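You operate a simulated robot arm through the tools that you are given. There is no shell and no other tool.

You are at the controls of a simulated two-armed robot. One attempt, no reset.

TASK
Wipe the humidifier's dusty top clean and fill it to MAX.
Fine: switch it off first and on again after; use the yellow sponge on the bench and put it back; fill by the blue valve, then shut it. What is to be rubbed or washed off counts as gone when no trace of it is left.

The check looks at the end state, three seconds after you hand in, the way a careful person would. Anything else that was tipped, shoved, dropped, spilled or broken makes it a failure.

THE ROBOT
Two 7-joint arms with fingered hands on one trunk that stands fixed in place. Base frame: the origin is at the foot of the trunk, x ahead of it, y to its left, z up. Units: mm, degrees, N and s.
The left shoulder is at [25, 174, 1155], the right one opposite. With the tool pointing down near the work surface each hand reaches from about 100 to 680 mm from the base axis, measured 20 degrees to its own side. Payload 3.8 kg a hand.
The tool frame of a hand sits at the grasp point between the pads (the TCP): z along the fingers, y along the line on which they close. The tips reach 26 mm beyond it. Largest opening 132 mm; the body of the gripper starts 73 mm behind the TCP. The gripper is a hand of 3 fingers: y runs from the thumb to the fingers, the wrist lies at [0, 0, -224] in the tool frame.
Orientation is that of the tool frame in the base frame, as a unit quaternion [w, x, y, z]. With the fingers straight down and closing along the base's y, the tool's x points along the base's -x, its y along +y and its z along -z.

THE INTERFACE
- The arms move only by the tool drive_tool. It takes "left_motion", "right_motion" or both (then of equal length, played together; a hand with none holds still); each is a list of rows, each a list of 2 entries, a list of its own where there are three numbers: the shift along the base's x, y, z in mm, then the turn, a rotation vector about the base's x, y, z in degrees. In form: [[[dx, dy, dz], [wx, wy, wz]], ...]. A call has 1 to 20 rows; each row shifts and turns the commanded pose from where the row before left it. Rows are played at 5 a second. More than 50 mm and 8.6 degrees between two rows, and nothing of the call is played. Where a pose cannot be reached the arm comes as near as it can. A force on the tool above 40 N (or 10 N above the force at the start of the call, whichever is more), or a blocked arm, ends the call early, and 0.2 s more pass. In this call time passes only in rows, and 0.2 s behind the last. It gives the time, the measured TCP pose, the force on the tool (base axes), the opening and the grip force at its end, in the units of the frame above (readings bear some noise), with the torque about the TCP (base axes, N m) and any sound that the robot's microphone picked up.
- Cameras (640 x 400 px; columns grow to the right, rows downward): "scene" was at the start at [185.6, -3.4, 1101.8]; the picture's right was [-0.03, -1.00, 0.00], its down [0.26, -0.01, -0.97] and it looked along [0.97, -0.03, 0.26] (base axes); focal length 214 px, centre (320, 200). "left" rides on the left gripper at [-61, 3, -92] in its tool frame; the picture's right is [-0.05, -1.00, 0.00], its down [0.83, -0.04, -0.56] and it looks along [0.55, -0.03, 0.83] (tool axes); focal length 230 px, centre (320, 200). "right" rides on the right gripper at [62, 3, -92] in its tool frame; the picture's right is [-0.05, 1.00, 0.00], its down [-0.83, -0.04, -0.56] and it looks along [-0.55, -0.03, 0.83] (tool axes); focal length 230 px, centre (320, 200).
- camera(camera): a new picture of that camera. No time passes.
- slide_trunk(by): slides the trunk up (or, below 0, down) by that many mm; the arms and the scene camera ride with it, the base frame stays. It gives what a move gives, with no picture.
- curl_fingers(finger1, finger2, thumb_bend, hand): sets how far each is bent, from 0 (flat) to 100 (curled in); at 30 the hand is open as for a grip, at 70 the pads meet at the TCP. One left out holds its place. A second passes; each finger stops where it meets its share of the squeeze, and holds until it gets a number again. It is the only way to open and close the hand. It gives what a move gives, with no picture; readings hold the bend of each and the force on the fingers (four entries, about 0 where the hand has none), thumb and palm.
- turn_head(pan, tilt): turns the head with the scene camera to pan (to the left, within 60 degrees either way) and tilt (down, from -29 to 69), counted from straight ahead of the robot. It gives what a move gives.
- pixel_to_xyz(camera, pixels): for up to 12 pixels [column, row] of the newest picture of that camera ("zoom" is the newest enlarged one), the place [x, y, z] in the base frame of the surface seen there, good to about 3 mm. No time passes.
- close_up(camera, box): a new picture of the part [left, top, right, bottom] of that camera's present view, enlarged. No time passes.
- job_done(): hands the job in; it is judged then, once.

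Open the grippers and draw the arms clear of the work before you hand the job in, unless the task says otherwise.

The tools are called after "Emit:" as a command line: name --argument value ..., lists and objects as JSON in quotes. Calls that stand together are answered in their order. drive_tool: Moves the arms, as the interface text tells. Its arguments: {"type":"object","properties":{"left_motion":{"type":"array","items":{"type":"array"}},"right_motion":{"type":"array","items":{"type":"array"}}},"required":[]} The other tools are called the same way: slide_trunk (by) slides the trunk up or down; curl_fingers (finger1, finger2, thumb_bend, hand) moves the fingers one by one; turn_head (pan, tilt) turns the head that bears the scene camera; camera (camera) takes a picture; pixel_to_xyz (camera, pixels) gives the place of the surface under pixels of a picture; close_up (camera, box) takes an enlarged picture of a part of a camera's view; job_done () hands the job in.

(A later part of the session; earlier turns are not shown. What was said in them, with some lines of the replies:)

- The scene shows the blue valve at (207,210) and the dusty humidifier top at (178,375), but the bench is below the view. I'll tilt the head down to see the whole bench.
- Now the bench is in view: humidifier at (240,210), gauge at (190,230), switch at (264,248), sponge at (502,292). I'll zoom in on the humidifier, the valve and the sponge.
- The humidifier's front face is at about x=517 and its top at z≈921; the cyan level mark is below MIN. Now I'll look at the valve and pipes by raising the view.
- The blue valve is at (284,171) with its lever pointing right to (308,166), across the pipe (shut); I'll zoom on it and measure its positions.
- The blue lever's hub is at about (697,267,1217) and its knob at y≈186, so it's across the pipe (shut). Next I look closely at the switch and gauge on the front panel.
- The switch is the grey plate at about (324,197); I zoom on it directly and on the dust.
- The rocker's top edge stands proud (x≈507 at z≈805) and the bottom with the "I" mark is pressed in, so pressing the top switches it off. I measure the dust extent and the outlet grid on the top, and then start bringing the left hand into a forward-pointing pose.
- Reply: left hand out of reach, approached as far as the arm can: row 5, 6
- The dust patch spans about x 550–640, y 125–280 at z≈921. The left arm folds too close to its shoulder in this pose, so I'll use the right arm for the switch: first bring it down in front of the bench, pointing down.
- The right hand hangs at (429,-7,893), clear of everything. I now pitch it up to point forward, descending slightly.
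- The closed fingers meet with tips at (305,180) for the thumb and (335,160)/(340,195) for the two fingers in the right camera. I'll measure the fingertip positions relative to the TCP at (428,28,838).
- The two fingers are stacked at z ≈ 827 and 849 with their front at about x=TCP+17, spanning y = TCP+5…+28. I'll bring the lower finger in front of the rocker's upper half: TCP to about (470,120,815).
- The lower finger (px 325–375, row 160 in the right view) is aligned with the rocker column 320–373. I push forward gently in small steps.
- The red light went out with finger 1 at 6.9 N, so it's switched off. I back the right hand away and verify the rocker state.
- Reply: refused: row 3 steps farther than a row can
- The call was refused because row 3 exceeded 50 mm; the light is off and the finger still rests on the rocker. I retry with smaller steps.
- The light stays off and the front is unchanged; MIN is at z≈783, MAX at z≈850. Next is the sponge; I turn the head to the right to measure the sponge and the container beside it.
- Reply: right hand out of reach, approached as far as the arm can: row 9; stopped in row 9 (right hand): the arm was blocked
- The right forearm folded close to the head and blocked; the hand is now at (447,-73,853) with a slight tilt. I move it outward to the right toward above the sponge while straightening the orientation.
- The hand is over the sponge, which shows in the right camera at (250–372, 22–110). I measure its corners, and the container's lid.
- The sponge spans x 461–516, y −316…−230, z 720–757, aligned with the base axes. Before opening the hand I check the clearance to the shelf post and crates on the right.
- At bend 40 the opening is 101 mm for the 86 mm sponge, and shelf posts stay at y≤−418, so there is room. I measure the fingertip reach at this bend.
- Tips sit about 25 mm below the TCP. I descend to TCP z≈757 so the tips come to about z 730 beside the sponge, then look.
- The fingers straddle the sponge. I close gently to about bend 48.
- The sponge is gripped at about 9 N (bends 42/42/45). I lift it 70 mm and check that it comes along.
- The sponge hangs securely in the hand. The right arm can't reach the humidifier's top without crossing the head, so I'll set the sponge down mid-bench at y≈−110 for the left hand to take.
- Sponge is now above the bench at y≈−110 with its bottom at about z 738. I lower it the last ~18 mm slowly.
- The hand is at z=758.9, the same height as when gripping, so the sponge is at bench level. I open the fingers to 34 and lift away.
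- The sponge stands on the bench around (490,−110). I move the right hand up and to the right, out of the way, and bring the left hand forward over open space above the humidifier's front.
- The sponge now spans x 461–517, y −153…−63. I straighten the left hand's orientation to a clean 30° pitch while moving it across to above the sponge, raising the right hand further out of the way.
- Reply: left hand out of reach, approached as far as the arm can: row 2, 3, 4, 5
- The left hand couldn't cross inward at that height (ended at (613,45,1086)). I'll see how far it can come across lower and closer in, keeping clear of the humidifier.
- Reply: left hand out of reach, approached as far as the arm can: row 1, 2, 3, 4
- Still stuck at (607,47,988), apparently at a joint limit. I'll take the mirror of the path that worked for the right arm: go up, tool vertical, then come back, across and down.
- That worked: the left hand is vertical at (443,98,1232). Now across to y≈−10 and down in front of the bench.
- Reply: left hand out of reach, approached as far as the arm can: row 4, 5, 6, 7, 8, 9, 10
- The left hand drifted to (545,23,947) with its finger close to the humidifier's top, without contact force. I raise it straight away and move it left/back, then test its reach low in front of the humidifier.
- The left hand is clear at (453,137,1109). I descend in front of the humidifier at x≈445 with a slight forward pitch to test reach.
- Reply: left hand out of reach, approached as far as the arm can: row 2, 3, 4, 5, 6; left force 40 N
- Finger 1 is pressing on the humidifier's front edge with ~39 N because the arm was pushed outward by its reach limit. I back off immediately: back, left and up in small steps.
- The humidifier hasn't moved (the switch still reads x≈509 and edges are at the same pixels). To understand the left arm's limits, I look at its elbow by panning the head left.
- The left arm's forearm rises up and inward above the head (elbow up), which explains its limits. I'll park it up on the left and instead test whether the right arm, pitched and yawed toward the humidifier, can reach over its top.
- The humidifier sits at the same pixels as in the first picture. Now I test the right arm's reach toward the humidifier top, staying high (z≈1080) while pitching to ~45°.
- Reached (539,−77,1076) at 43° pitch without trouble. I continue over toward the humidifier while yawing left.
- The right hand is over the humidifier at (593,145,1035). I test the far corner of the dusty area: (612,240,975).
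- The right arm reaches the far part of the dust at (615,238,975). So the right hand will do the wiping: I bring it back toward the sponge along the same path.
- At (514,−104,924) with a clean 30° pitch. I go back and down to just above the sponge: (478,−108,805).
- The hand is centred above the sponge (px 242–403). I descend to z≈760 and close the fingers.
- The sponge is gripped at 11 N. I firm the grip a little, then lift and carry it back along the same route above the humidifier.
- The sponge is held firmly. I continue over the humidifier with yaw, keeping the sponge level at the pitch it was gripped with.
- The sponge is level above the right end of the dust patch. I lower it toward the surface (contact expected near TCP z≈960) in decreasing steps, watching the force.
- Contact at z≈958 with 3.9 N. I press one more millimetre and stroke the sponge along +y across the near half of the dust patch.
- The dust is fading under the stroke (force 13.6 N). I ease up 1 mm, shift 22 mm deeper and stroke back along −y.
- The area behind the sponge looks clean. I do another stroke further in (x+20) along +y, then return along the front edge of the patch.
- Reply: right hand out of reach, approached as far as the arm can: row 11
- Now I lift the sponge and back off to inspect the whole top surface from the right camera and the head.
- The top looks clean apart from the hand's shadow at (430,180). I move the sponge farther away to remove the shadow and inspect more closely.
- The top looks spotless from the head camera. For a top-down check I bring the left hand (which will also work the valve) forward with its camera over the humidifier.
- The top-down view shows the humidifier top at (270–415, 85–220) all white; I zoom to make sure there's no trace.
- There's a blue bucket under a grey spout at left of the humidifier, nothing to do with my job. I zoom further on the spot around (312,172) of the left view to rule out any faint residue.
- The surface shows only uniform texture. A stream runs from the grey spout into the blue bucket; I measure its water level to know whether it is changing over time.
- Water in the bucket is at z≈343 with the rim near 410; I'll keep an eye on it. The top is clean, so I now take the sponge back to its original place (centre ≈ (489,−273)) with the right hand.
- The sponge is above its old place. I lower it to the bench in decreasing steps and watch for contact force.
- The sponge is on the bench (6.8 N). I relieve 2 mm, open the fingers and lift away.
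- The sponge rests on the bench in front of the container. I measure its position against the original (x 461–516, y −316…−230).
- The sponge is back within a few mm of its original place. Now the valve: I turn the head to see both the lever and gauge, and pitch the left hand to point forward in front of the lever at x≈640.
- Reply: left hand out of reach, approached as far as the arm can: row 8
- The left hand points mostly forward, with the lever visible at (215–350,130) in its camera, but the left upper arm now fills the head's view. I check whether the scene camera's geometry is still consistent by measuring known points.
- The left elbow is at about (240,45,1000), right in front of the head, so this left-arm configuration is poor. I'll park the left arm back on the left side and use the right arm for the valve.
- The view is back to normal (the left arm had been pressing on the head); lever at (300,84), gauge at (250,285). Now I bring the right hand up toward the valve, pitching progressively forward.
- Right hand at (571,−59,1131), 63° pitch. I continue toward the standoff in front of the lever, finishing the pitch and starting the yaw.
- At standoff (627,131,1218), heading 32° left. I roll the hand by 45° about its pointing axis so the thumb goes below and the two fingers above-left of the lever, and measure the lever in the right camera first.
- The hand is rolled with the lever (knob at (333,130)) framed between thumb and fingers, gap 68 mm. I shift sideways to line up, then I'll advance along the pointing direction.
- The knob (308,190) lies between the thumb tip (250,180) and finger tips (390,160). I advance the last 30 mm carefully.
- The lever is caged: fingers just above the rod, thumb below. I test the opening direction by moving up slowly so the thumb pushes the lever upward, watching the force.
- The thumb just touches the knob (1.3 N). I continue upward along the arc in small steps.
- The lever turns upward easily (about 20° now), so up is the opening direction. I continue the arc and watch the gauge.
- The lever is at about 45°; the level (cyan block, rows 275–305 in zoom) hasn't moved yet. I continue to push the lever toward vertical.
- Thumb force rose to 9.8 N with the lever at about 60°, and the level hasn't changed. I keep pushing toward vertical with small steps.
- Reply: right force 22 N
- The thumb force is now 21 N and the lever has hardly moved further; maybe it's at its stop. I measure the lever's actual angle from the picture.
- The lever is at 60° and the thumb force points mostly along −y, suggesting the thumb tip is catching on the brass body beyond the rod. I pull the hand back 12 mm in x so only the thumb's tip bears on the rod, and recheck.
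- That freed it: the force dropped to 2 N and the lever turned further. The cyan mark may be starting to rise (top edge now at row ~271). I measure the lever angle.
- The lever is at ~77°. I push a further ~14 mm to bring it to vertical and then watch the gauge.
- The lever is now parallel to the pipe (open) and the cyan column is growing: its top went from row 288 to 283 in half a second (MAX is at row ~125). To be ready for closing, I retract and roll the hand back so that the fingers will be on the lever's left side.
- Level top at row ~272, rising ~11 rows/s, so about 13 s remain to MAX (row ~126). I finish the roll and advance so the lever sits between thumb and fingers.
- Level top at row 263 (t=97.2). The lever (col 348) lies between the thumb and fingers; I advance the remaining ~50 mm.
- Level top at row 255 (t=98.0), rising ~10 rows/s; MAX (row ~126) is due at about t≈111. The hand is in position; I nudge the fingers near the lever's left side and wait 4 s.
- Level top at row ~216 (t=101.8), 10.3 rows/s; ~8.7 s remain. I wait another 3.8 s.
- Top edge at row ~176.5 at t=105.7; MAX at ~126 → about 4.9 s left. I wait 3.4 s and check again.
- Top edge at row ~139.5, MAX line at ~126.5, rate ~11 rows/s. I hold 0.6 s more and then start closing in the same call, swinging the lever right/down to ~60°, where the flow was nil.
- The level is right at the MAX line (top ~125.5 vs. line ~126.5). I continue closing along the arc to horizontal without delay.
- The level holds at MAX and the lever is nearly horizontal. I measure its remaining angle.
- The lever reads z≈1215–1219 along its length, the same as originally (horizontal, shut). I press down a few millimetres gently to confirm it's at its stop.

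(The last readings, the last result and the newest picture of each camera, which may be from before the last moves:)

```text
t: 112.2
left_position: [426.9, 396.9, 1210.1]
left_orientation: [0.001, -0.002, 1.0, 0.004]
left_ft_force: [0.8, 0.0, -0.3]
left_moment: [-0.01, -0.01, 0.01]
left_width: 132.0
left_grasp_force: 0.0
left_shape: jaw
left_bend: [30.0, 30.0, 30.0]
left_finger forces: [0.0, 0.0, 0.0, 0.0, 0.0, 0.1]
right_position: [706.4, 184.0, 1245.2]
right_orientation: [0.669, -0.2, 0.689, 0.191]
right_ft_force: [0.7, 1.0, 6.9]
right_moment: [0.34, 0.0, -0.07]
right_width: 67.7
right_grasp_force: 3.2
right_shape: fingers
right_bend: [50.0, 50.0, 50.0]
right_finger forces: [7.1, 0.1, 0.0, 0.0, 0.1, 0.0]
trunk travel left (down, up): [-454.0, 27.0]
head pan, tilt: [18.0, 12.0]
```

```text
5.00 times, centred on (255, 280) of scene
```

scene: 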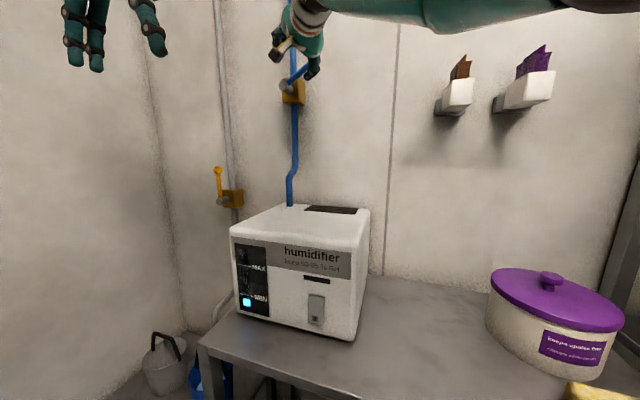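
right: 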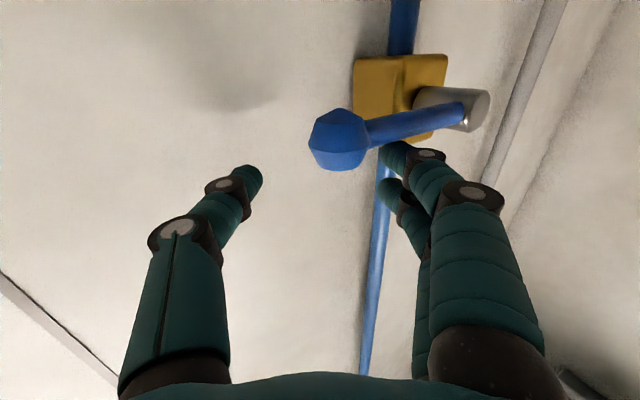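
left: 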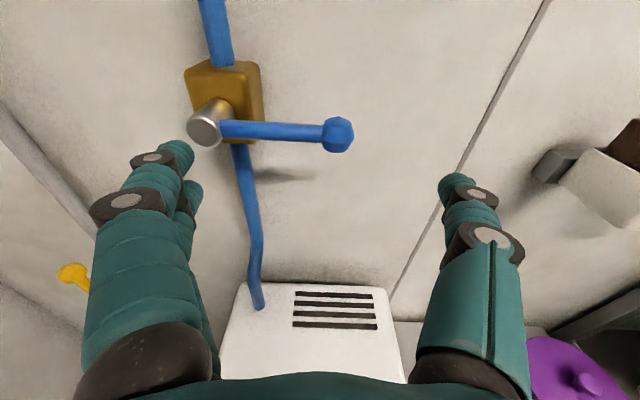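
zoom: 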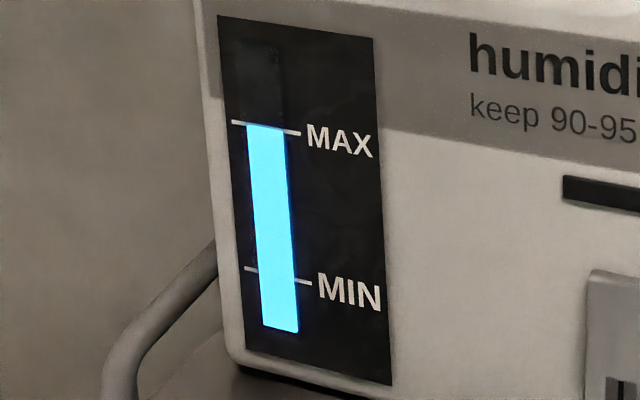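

The lever is at its stop (7 N) and the level holds at MAX: the valve is shut. I withdraw the right hand: up slightly, straight back out, then along the reverse of the approach path.

Emit:
drive_tool --right_motion '[[[0, 0, 8], [0, 0, 0]], [[-16, -10, 1], [0, 0, 0]], [[-16, -10, 0], [0, 0, 0]], [[-16, -10, 0], [0, 0, 0]], [[-16, -10, 0], [0, 0, 0]], [[-16, -10, 0], [0, 0, 0]]]'

Emit:
close_up --camera "scene" --box '[230, 20, 390, 140]'

Emit:
drive_tool --right_motion '[[[-8, -20, -9], [0, 0, -8]], [[-8, -25, -10], [0, 0, -8]], [[-8, -28, -14], [0, 0, -8]], [[-8, -28, -20], [0, 0, -8]], [[-8, -30, -22], [0, 8.5, 0]], [[-8, -30, -22], [0, 8.5, 0]], [[-8, -30, -22], [0, 8.5, 0]]]'

Emit:
camera --camera "scene"

```text
t: 113.7
left_position: [426.7, 398.3, 1209.8]
left_orientation: [0.0, -0.001, 1.0, 0.004]
left_ft_force: [0.3, 0.0, 0.4]
left_moment: [0.01, -0.01, 0.02]
left_width: 131.8
left_grasp_force: 0.0
left_shape: jaw
left_bend: [30.0, 30.0, 30.0]
left_finger forces: [0.0, 0.1, 0.0, 0.0, 0.0, 0.1]
right_position: [626.4, 131.6, 1251.4]
right_orientation: [0.667, -0.201, 0.692, 0.191]
right_ft_force: [-0.5, -0.3, 1.8]
right_moment: [-0.04, 0.0, 0.01]
right_width: 68.0
right_grasp_force: 0.1
right_shape: fingers
right_bend: [50.0, 50.0, 50.0]
right_finger forces: [0.0, 0.0, 0.0, 0.0, 0.0, 0.1]
trunk travel left (down, up): [-454.0, 27.0]
head pan, tilt: [18.0, 12.0]
```

```text
3.33 times, centred on (310, 80) of scene
```

zoom: 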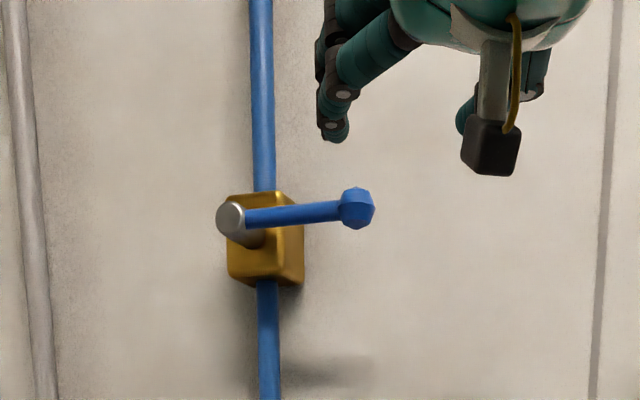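

```text
t: 115.2
left_position: [427.7, 397.7, 1209.6]
left_orientation: [0.0, -0.002, 1.0, 0.004]
left_ft_force: [-0.2, -0.6, 0.6]
left_moment: [0.05, 0.01, -0.02]
left_width: 131.7
left_grasp_force: 0.0
left_shape: jaw
left_bend: [30.0, 30.0, 30.0]
left_finger forces: [0.0, 0.0, 0.0, 0.0, 0.0, 0.0]
right_position: [568.0, -62.2, 1134.5]
right_orientation: [0.517, -0.003, 0.856, 0.0]
right_ft_force: [0.0, -0.6, -0.2]
right_moment: [0.0, 0.0, 0.01]
right_width: 67.9
right_grasp_force: 0.1
right_shape: fingers
right_bend: [50.0, 50.0, 50.0]
right_finger forces: [0.0, 0.0, 0.0, 0.0, 0.0, 0.1]
trunk travel left (down, up): [-454.0, 27.0]
head pan, tilt: [18.0, 12.0]
```

```text
taken
```

scene: 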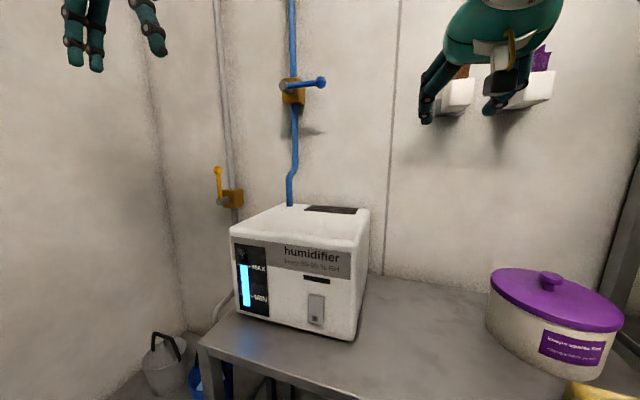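

The lever is exactly as originally (shut). Now I take the right hand down in front of the bench toward the switch, first via the known route beside the humidifier.

Emit:
drive_tool --right_motion '[[[-14, -8, -29], [0, 7, 0]], [[-14, -8, -29], [0, 7, 0]], [[-14, -8, -29], [0, 7, 0]], [[-4, -6, -40], [0, 3.5, 0]], [[-4, -6, -40], [0, 3.5, 0]], [[-4, -6, -40], [0, 3.5, 0]], [[-8, 0, -38], [0, 0, 0]], [[-8, 0, -38], [0, 0, 0]]]'

Emit:
turn_head --pan 10 --tilt 32

Emit:
camera --camera "scene"

```text
t: 117.0
left_position: [427.6, 398.6, 1210.4]
left_orientation: [0.0, 0.0, 1.0, 0.005]
left_ft_force: [1.1, 0.2, -0.3]
left_moment: [0.0, 0.02, 0.0]
left_width: 131.7
left_grasp_force: 0.1
left_shape: jaw
left_bend: [30.0, 30.0, 30.0]
left_finger forces: [0.0, 0.0, 0.1, 0.0, 0.1, 0.1]
right_position: [503.6, -100.8, 848.8]
right_orientation: [0.266, -0.003, 0.964, 0.002]
right_ft_force: [0.7, 0.0, 0.5]
right_moment: [0.0, 0.02, -0.01]
right_width: 67.7
right_grasp_force: 0.0
right_shape: fingers
right_bend: [50.0, 50.0, 50.0]
right_finger forces: [0.1, 0.1, 0.0, 0.0, 0.0, 0.1]
trunk travel left (down, up): [-454.0, 27.0]
head pan, tilt: [18.0, 12.0]
```

```text
t: 117.9
left_position: [426.6, 399.5, 1208.5]
left_orientation: [0.0, 0.0, 1.0, 0.004]
left_ft_force: [-0.3, 0.6, 0.6]
left_moment: [0.0, -0.01, 0.0]
left_width: 131.8
left_grasp_force: 0.1
left_shape: jaw
left_bend: [30.0, 30.0, 30.0]
left_finger forces: [0.0, 0.1, 0.1, 0.0, 0.1, 0.0]
right_position: [504.1, -101.1, 848.9]
right_orientation: [0.266, -0.003, 0.964, 0.001]
right_ft_force: [0.0, 0.5, 0.7]
right_moment: [0.0, -0.02, -0.03]
right_width: 68.0
right_grasp_force: 0.1
right_shape: fingers
right_bend: [50.0, 50.0, 50.0]
right_finger forces: [0.0, 0.1, 0.0, 0.1, 0.0, 0.0]
trunk travel left (down, up): [-454.0, 27.0]
head pan, tilt: [10.0, 32.0]
```

```text
taken
```

scene: 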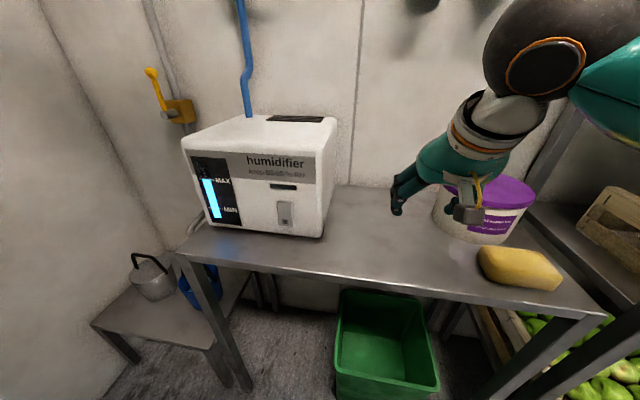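

The hand is clear at (504,−101,849). I close the fingers to a fist for pressing and move toward the switch low in front, pitching forward gradually.

Emit:
curl_fingers --hand "right" --finger1 70 --finger2 70 --thumb_bend 70

Emit:
drive_tool --right_motion '[[[-11, 27, -16], [0, -2, 0]], [[-11, 27, -16], [0, -2, 0]], [[-11, 27, -12], [0, -2, 0]]]'

Emit:
camera --camera "scene"

```text
t: 118.9
left_position: [427.8, 398.5, 1209.4]
left_orientation: [0.0, -0.001, 1.0, 0.005]
left_ft_force: [-0.6, -0.3, -0.2]
left_moment: [0.0, 0.02, -0.01]
left_width: 132.1
left_grasp_force: 0.1
left_shape: jaw
left_bend: [30.0, 30.0, 30.0]
left_finger forces: [0.1, 0.1, 0.1, 0.1, 0.0, 0.0]
right_position: [504.1, -101.0, 848.7]
right_orientation: [0.265, -0.003, 0.964, 0.0]
right_ft_force: [0.6, -0.2, 0.7]
right_moment: [-0.01, 0.05, 0.02]
right_width: 6.3
right_grasp_force: 0.0
right_shape: fingers
right_bend: [70.0, 70.0, 70.0]
right_finger forces: [0.0, 0.0, 0.0, 0.0, 0.1, 0.0]
trunk travel left (down, up): [-454.0, 27.0]
head pan, tilt: [10.0, 32.0]
```

```text
t: 119.7
left_position: [428.0, 398.5, 1209.6]
left_orientation: [-0.001, -0.001, 1.0, 0.004]
left_ft_force: [-0.1, 0.8, 0.0]
left_moment: [-0.01, -0.01, 0.02]
left_width: 131.9
left_grasp_force: 0.1
left_shape: jaw
left_bend: [30.0, 30.0, 30.0]
left_finger forces: [0.1, 0.1, 0.0, 0.0, 0.0, 0.0]
right_position: [469.8, -20.1, 805.1]
right_orientation: [0.315, -0.002, 0.949, -0.001]
right_ft_force: [-0.6, 1.2, 0.2]
right_moment: [0.0, 0.02, 0.02]
right_width: 6.3
right_grasp_force: 0.1
right_shape: fingers
right_bend: [70.0, 70.0, 70.0]
right_finger forces: [0.0, 0.0, 0.1, 0.0, 0.1, 0.1]
trunk travel left (down, up): [-454.0, 27.0]
head pan, tilt: [10.0, 32.0]
```

```text
taken
```

scene: 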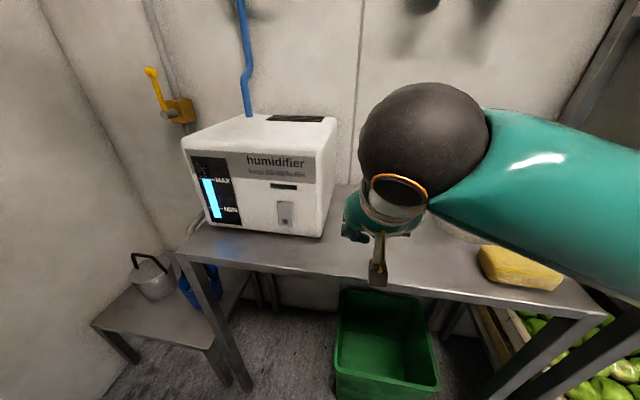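

At (470,−20,805), pitch 37°. I continue left in front of the panel with x kept back at ~455, pitching to ~65°.

Emit:
drive_tool --right_motion '[[[-5, 20, -3], [0, -5, 0]], [[-5, 20, -3], [0, -5, 0]], [[-5, 20, -3], [0, -5, 0]], [[0, 22, -3], [0, -4.5, 0]], [[0, 22, -3], [0, -4.5, 0]], [[0, 22, -4], [0, -4.5, 0]]]'

Emit:
camera --camera "scene"

Emit:
camera --camera "right"

```text
t: 121.1
left_position: [427.1, 399.6, 1209.9]
left_orientation: [0.0, -0.001, 1.0, 0.003]
left_ft_force: [0.7, 0.4, -0.5]
left_moment: [-0.01, 0.01, -0.01]
left_width: 132.0
left_grasp_force: 0.1
left_shape: jaw
left_bend: [30.0, 30.0, 30.0]
left_finger forces: [0.0, 0.0, 0.0, 0.0, 0.1, 0.0]
right_position: [454.3, 107.8, 784.0]
right_orientation: [0.541, -0.003, 0.841, -0.001]
right_ft_force: [0.1, -1.5, 0.1]
right_moment: [0.02, -0.01, 0.0]
right_width: 6.4
right_grasp_force: 0.0
right_shape: fingers
right_bend: [70.0, 70.0, 70.0]
right_finger forces: [0.0, 0.1, 0.0, 0.1, 0.2, 0.0]
trunk travel left (down, up): [-454.0, 27.0]
head pan, tilt: [10.0, 32.0]
```

```text
taken
```

scene: 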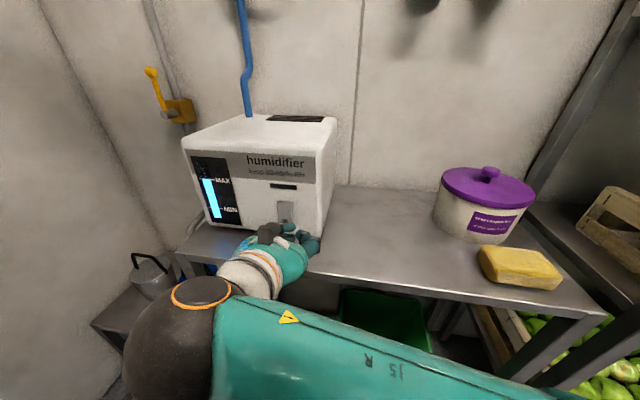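

```text
taken
```

right: 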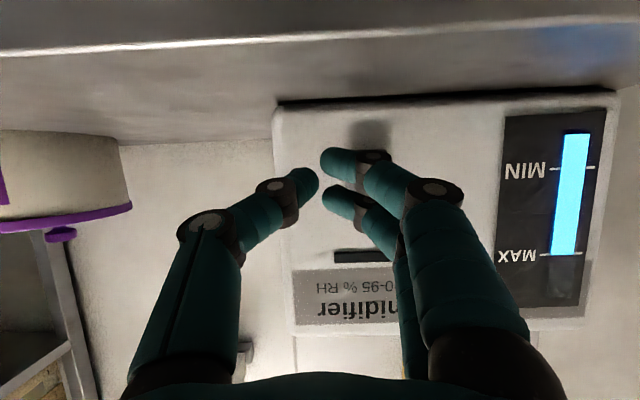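

The gauge in this view reads exactly at MAX. I measure the two fingertips to aim finger 2 at the rocker's lower end (y≈137, z≈779).

Emit:
pixel_to_xyz --camera "right" --pixels '[[335, 155], [350, 150], [370, 152], [335, 192], [350, 188], [360, 195], [368, 130], [355, 130], [385, 130]]'

Emit:
close_up --camera "scene" --box '[230, 150, 350, 270]'

Emit:
pixel_to_xyz --camera "zoom" --pixels '[[310, 205], [310, 230], [330, 255], [345, 252], [360, 280], [300, 265]]'

```text
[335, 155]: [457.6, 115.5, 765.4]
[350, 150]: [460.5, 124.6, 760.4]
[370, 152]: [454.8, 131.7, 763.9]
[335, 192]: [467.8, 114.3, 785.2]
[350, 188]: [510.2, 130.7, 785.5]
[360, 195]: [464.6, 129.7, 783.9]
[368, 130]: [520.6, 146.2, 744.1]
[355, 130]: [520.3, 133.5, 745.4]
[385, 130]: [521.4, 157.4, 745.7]
```

```text
3.33 times, centred on (290, 210) of scene
```

zoom: 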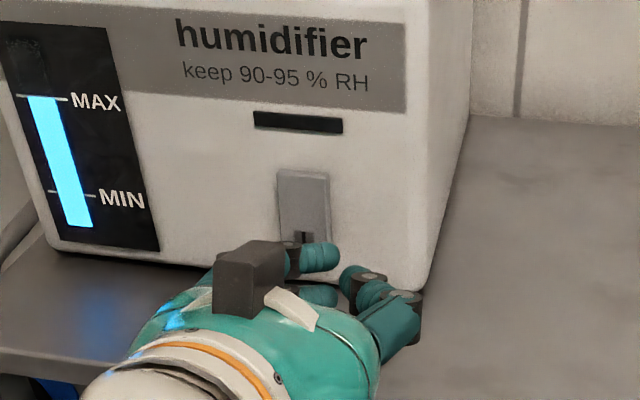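

```text
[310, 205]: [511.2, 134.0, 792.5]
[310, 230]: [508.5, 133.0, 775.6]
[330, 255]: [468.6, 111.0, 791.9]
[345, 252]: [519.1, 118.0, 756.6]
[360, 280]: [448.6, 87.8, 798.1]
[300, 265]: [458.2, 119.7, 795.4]
```

Finger 2's front is ~16 mm ahead of the TCP at z≈TCP+4. I shift by (0,+15,−11) and come up to just short of the rocker's lower end.

Emit:
drive_tool --right_motion '[[[0, 15, -11], [0, 0, 0]], [[12, 0, 0], [0, 0, 0]], [[12, 0, 0], [0, 0, 0]]]'

Emit:
close_up --camera "scene" --box '[230, 150, 350, 270]'

Emit:
camera --camera "right"

```text
t: 121.9
left_position: [426.6, 399.1, 1208.9]
left_orientation: [0.0, -0.001, 1.0, 0.004]
left_ft_force: [-0.5, -0.9, -0.3]
left_moment: [0.02, -0.01, 0.0]
left_width: 131.7
left_grasp_force: 0.1
left_shape: jaw
left_bend: [30.0, 30.0, 30.0]
left_finger forces: [0.0, 0.1, 0.0, 0.1, 0.1, 0.1]
right_position: [478.8, 122.6, 774.0]
right_orientation: [0.54, -0.002, 0.842, -0.001]
right_ft_force: [-0.5, 0.4, 0.1]
right_moment: [0.02, -0.01, -0.01]
right_width: 6.2
right_grasp_force: 0.0
right_shape: fingers
right_bend: [70.0, 70.0, 70.0]
right_finger forces: [0.1, 0.1, 0.0, 0.1, 0.0, 0.0]
trunk travel left (down, up): [-454.0, 27.0]
head pan, tilt: [10.0, 32.0]
```

```text
3.33 times, centred on (290, 210) of scene
```

zoom: 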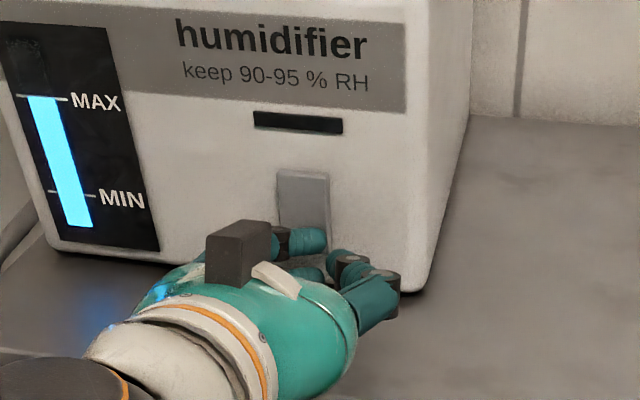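

```text
taken
```

right: 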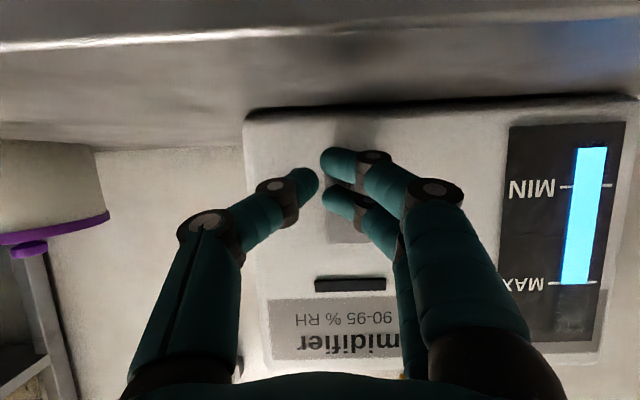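

Finger 2 is right in front of the rocker's lower end. I press forward in small steps, watching force and the light.

Emit:
drive_tool --right_motion '[[[6, 0, 0], [0, 0, 0]], [[4, 0, 0], [0, 0, 0]], [[3, 0, 0], [0, 0, 0]], [[2, 0, 0], [0, 0, 0]]]'

Emit:
close_up --camera "scene" --box '[230, 150, 350, 270]'

```text
t: 122.9
left_position: [425.5, 397.0, 1210.2]
left_orientation: [0.001, -0.001, 1.0, 0.004]
left_ft_force: [0.1, 0.2, 0.1]
left_moment: [0.01, -0.02, -0.01]
left_width: 131.6
left_grasp_force: 0.1
left_shape: jaw
left_bend: [30.0, 30.0, 30.0]
left_finger forces: [0.1, 0.0, 0.1, 0.0, 0.0, 0.0]
right_position: [493.3, 120.2, 774.2]
right_orientation: [0.54, -0.003, 0.842, -0.001]
right_ft_force: [-16.4, -1.3, -1.7]
right_moment: [0.01, 0.0, 0.0]
right_width: 6.2
right_grasp_force: 11.4
right_shape: fingers
right_bend: [70.0, 76.0, 70.0]
right_finger forces: [0.1, 15.9, 0.0, 0.1, 6.3, 0.1]
trunk travel left (down, up): [-454.0, 27.0]
head pan, tilt: [10.0, 32.0]
```

```text
3.33 times, centred on (290, 210) of scene
```

zoom: 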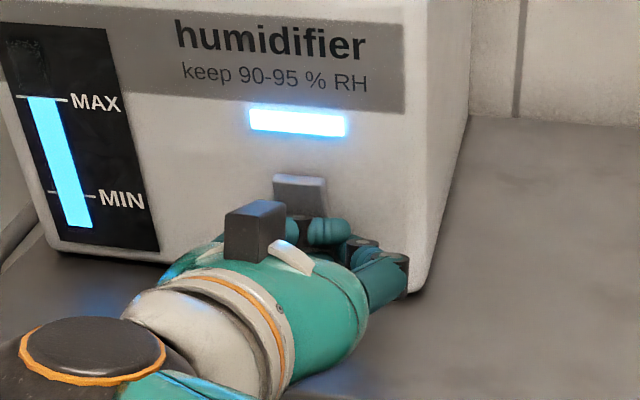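

The light came on (now bluish-white, with the tank full), so it is switched on again. I back the hand straight off and retreat to the right.

Emit:
drive_tool --right_motion '[[[-6, 0, 0], [0, 0, 0]], [[-15, 0, 0], [0, 0, 0]], [[-18, 0, 3], [0, 0, 0]], [[0, -22, 4], [0, 4.5, 0]], [[0, -22, 3], [0, 4.5, 0]], [[0, -22, 3], [0, 4.5, 0]], [[5, -20, 3], [0, 5, 0]], [[5, -20, 3], [0, 5, 0]], [[5, -20, 3], [0, 5, 0]]]'

Emit:
camera --camera "scene"

Emit:
close_up --camera "scene" --box '[175, 105, 345, 245]'

```text
t: 124.9
left_position: [427.7, 398.1, 1209.0]
left_orientation: [0.0, -0.002, 1.0, 0.005]
left_ft_force: [0.2, -0.4, -0.7]
left_moment: [0.02, -0.01, -0.02]
left_width: 132.1
left_grasp_force: 0.1
left_shape: jaw
left_bend: [30.0, 30.0, 30.0]
left_finger forces: [0.0, 0.0, 0.0, 0.0, 0.1, 0.1]
right_position: [469.3, -3.8, 796.0]
right_orientation: [0.315, -0.004, 0.949, 0.001]
right_ft_force: [-0.5, -1.1, 0.0]
right_moment: [-0.01, 0.01, -0.01]
right_width: 6.2
right_grasp_force: 0.0
right_shape: fingers
right_bend: [70.0, 70.0, 70.0]
right_finger forces: [0.1, 0.1, 0.0, 0.0, 0.1, 0.0]
trunk travel left (down, up): [-454.0, 27.0]
head pan, tilt: [10.0, 32.0]
```

```text
taken
```

scene: 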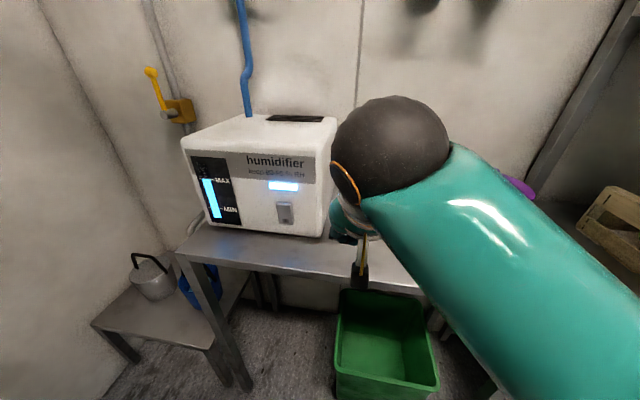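

```text
2.86 times, centred on (260, 175) of scene
```

zoom: 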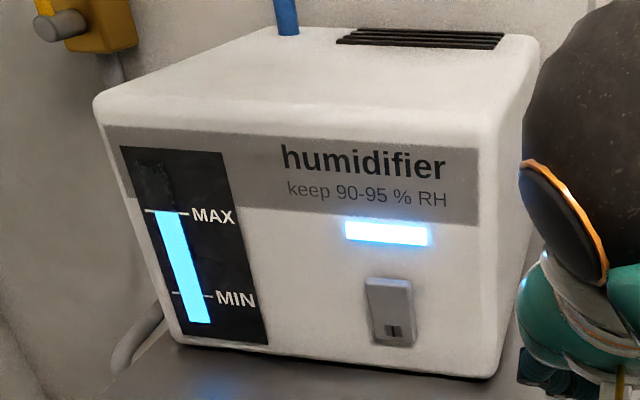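

The humidifier is on (blue-white light), level at MAX, top clean. I retreat the right arm up and to the right and open its hand.

Emit:
drive_tool --right_motion '[[[11, -27, 12], [0, 2, 0]], [[11, -27, 14], [0, 2, 0]], [[11, -27, 14], [0, 2, 0]], [[2, -5, 38], [0, 0, 0]], [[0, -5, 40], [0, 0, 0]], [[0, -5, 40], [0, 0, 0]], [[0, -5, 40], [0, 0, 0]]]'

Emit:
drive_tool --right_motion '[[[-4, -38, 22], [0, 1, 0]], [[-4, -38, 22], [0, 1, 0]], [[-4, -38, 22], [0, 1, 0]], [[-4, -38, 20], [0, 1, 0]], [[-2, -36, 10], [0, 1, 0]]]'

Emit:
curl_fingers --hand "right" --finger1 30 --finger2 30 --thumb_bend 30

Emit:
camera --camera "scene"

Emit:
camera --camera "left"

```text
t: 126.5
left_position: [425.5, 398.2, 1210.0]
left_orientation: [0.0, 0.0, 1.0, 0.004]
left_ft_force: [0.0, 0.0, 0.1]
left_moment: [-0.01, 0.01, 0.04]
left_width: 131.6
left_grasp_force: 0.0
left_shape: jaw
left_bend: [30.0, 30.0, 30.0]
left_finger forces: [0.1, 0.0, 0.1, 0.0, 0.1, 0.0]
right_position: [505.7, -105.5, 996.1]
right_orientation: [0.265, -0.002, 0.964, 0.0]
right_ft_force: [0.0, -0.7, -0.1]
right_moment: [0.03, -0.03, 0.01]
right_width: 6.2
right_grasp_force: 0.2
right_shape: fingers
right_bend: [70.0, 70.0, 70.0]
right_finger forces: [0.1, 0.0, 0.0, 0.1, 0.0, 0.1]
trunk travel left (down, up): [-454.0, 27.0]
head pan, tilt: [10.0, 32.0]
```

```text
t: 127.7
left_position: [427.6, 398.7, 1210.1]
left_orientation: [-0.001, 0.0, 1.0, 0.005]
left_ft_force: [-0.6, 0.7, 0.1]
left_moment: [-0.02, 0.02, 0.01]
left_width: 131.9
left_grasp_force: 0.1
left_shape: jaw
left_bend: [30.0, 30.0, 30.0]
left_finger forces: [0.0, 0.0, 0.1, 0.0, 0.1, 0.0]
right_position: [484.7, -295.4, 1088.4]
right_orientation: [0.224, -0.003, 0.975, 0.0]
right_ft_force: [-0.9, -0.3, -0.4]
right_moment: [0.0, -0.01, -0.02]
right_width: 6.0
right_grasp_force: 0.0
right_shape: fingers
right_bend: [70.0, 70.0, 70.0]
right_finger forces: [0.1, 0.0, 0.0, 0.0, 0.0, 0.1]
trunk travel left (down, up): [-454.0, 27.0]
head pan, tilt: [10.0, 32.0]
```

```text
t: 128.7
left_position: [426.4, 397.8, 1208.8]
left_orientation: [0.0, -0.001, 1.0, 0.004]
left_ft_force: [0.0, -0.2, 0.0]
left_moment: [-0.02, 0.0, 0.01]
left_width: 131.9
left_grasp_force: 0.1
left_shape: jaw
left_bend: [30.0, 30.0, 30.0]
left_finger forces: [0.0, 0.0, 0.0, 0.0, 0.1, 0.0]
right_position: [484.5, -293.9, 1087.9]
right_orientation: [0.224, -0.003, 0.975, 0.001]
right_ft_force: [-0.6, -0.1, -1.2]
right_moment: [0.04, 0.03, -0.03]
right_width: 133.9
right_grasp_force: 0.0
right_shape: fingers
right_bend: [30.0, 30.0, 30.0]
right_finger forces: [0.0, 0.0, 0.1, 0.0, 0.1, 0.0]
trunk travel left (down, up): [-454.0, 27.0]
head pan, tilt: [10.0, 32.0]
```

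```text
taken
```

scene: 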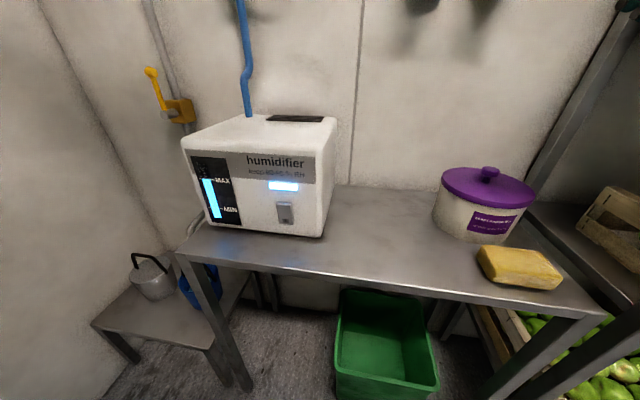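

```text
taken
```

left: 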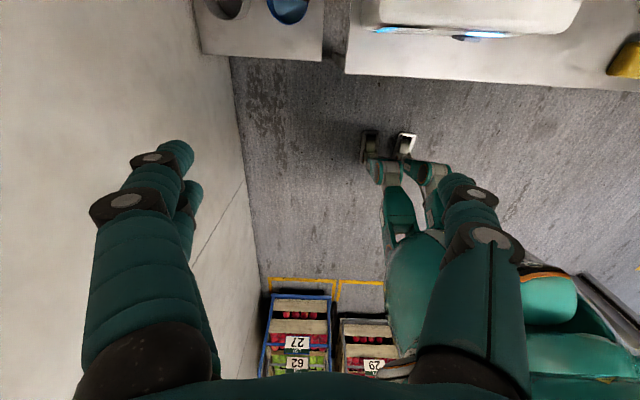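

Everything looks in place. A final check: the bucket's water level seen at (290,8), the sponge, the gauge and the switch.

Emit:
pixel_to_xyz --camera "left" --pixels '[[288, 6], [292, 12], [285, 10]]'

Emit:
close_up --camera "scene" --box '[175, 105, 345, 245]'

Emit:
close_up --camera "scene" --box '[100, 240, 240, 330]'

Emit:
close_up --camera "scene" --box '[420, 150, 600, 310]'

```text
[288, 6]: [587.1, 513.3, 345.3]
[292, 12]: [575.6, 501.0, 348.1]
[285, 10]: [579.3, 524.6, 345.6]
```

```text
2.86 times, centred on (260, 175) of scene
```

zoom: 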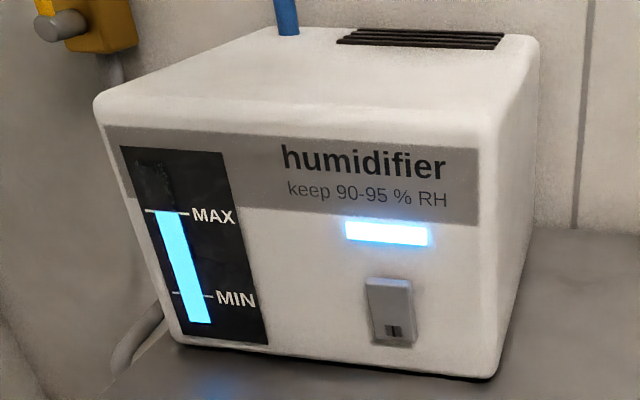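

```text
4.44 times, centred on (170, 285) of scene
```

zoom: 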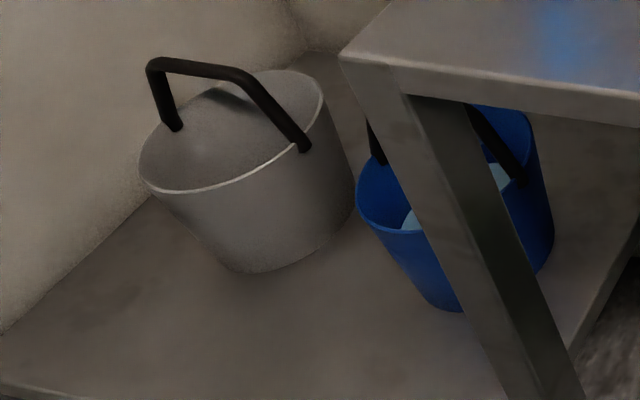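

```text
2.50 times, centred on (510, 230) of scene
```

zoom: 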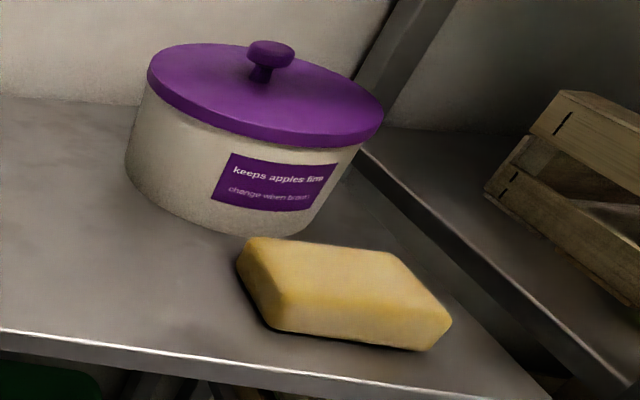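

The humidifier is on, the level sits at MAX, the valve is shut, and the top is clean. The sponge is back in place, the bucket level is unchanged (~345), and both hands are open and clear, so I hand the job in.

Emit:
job_done

```text
The job is handed in.
```

The job is handed in: the humidifier's top is wiped clean, the tank is filled to MAX, and the humidifier is running again.

- **Switch:** I turned it off first and on again at the end. The light, red at the start, now shows blue-white.
- **Top:** I wiped it with the yellow sponge. Close-ups from above afterwards showed no dust left.
- **Sponge:** It is back on the bench within a few millimetres of where it lay.
- **Water:** I filled it by the blue valve. The level reads at the MAX line and was still there at the last check.
- **Blue valve:** The lever is back at its closed stop.

While positioning, the left hand pressed the front edge of the humidifier with about 39 N. Measurements right after showed it had not moved. The left arm also pushed the robot's own head camera aside briefly, and the view returned to normal once the arm was withdrawn.

Water runs from the grey spout beside the bench into the blue bucket, and it was already running when I first noticed it. I left it alone, and the bucket's level did not change measurably.
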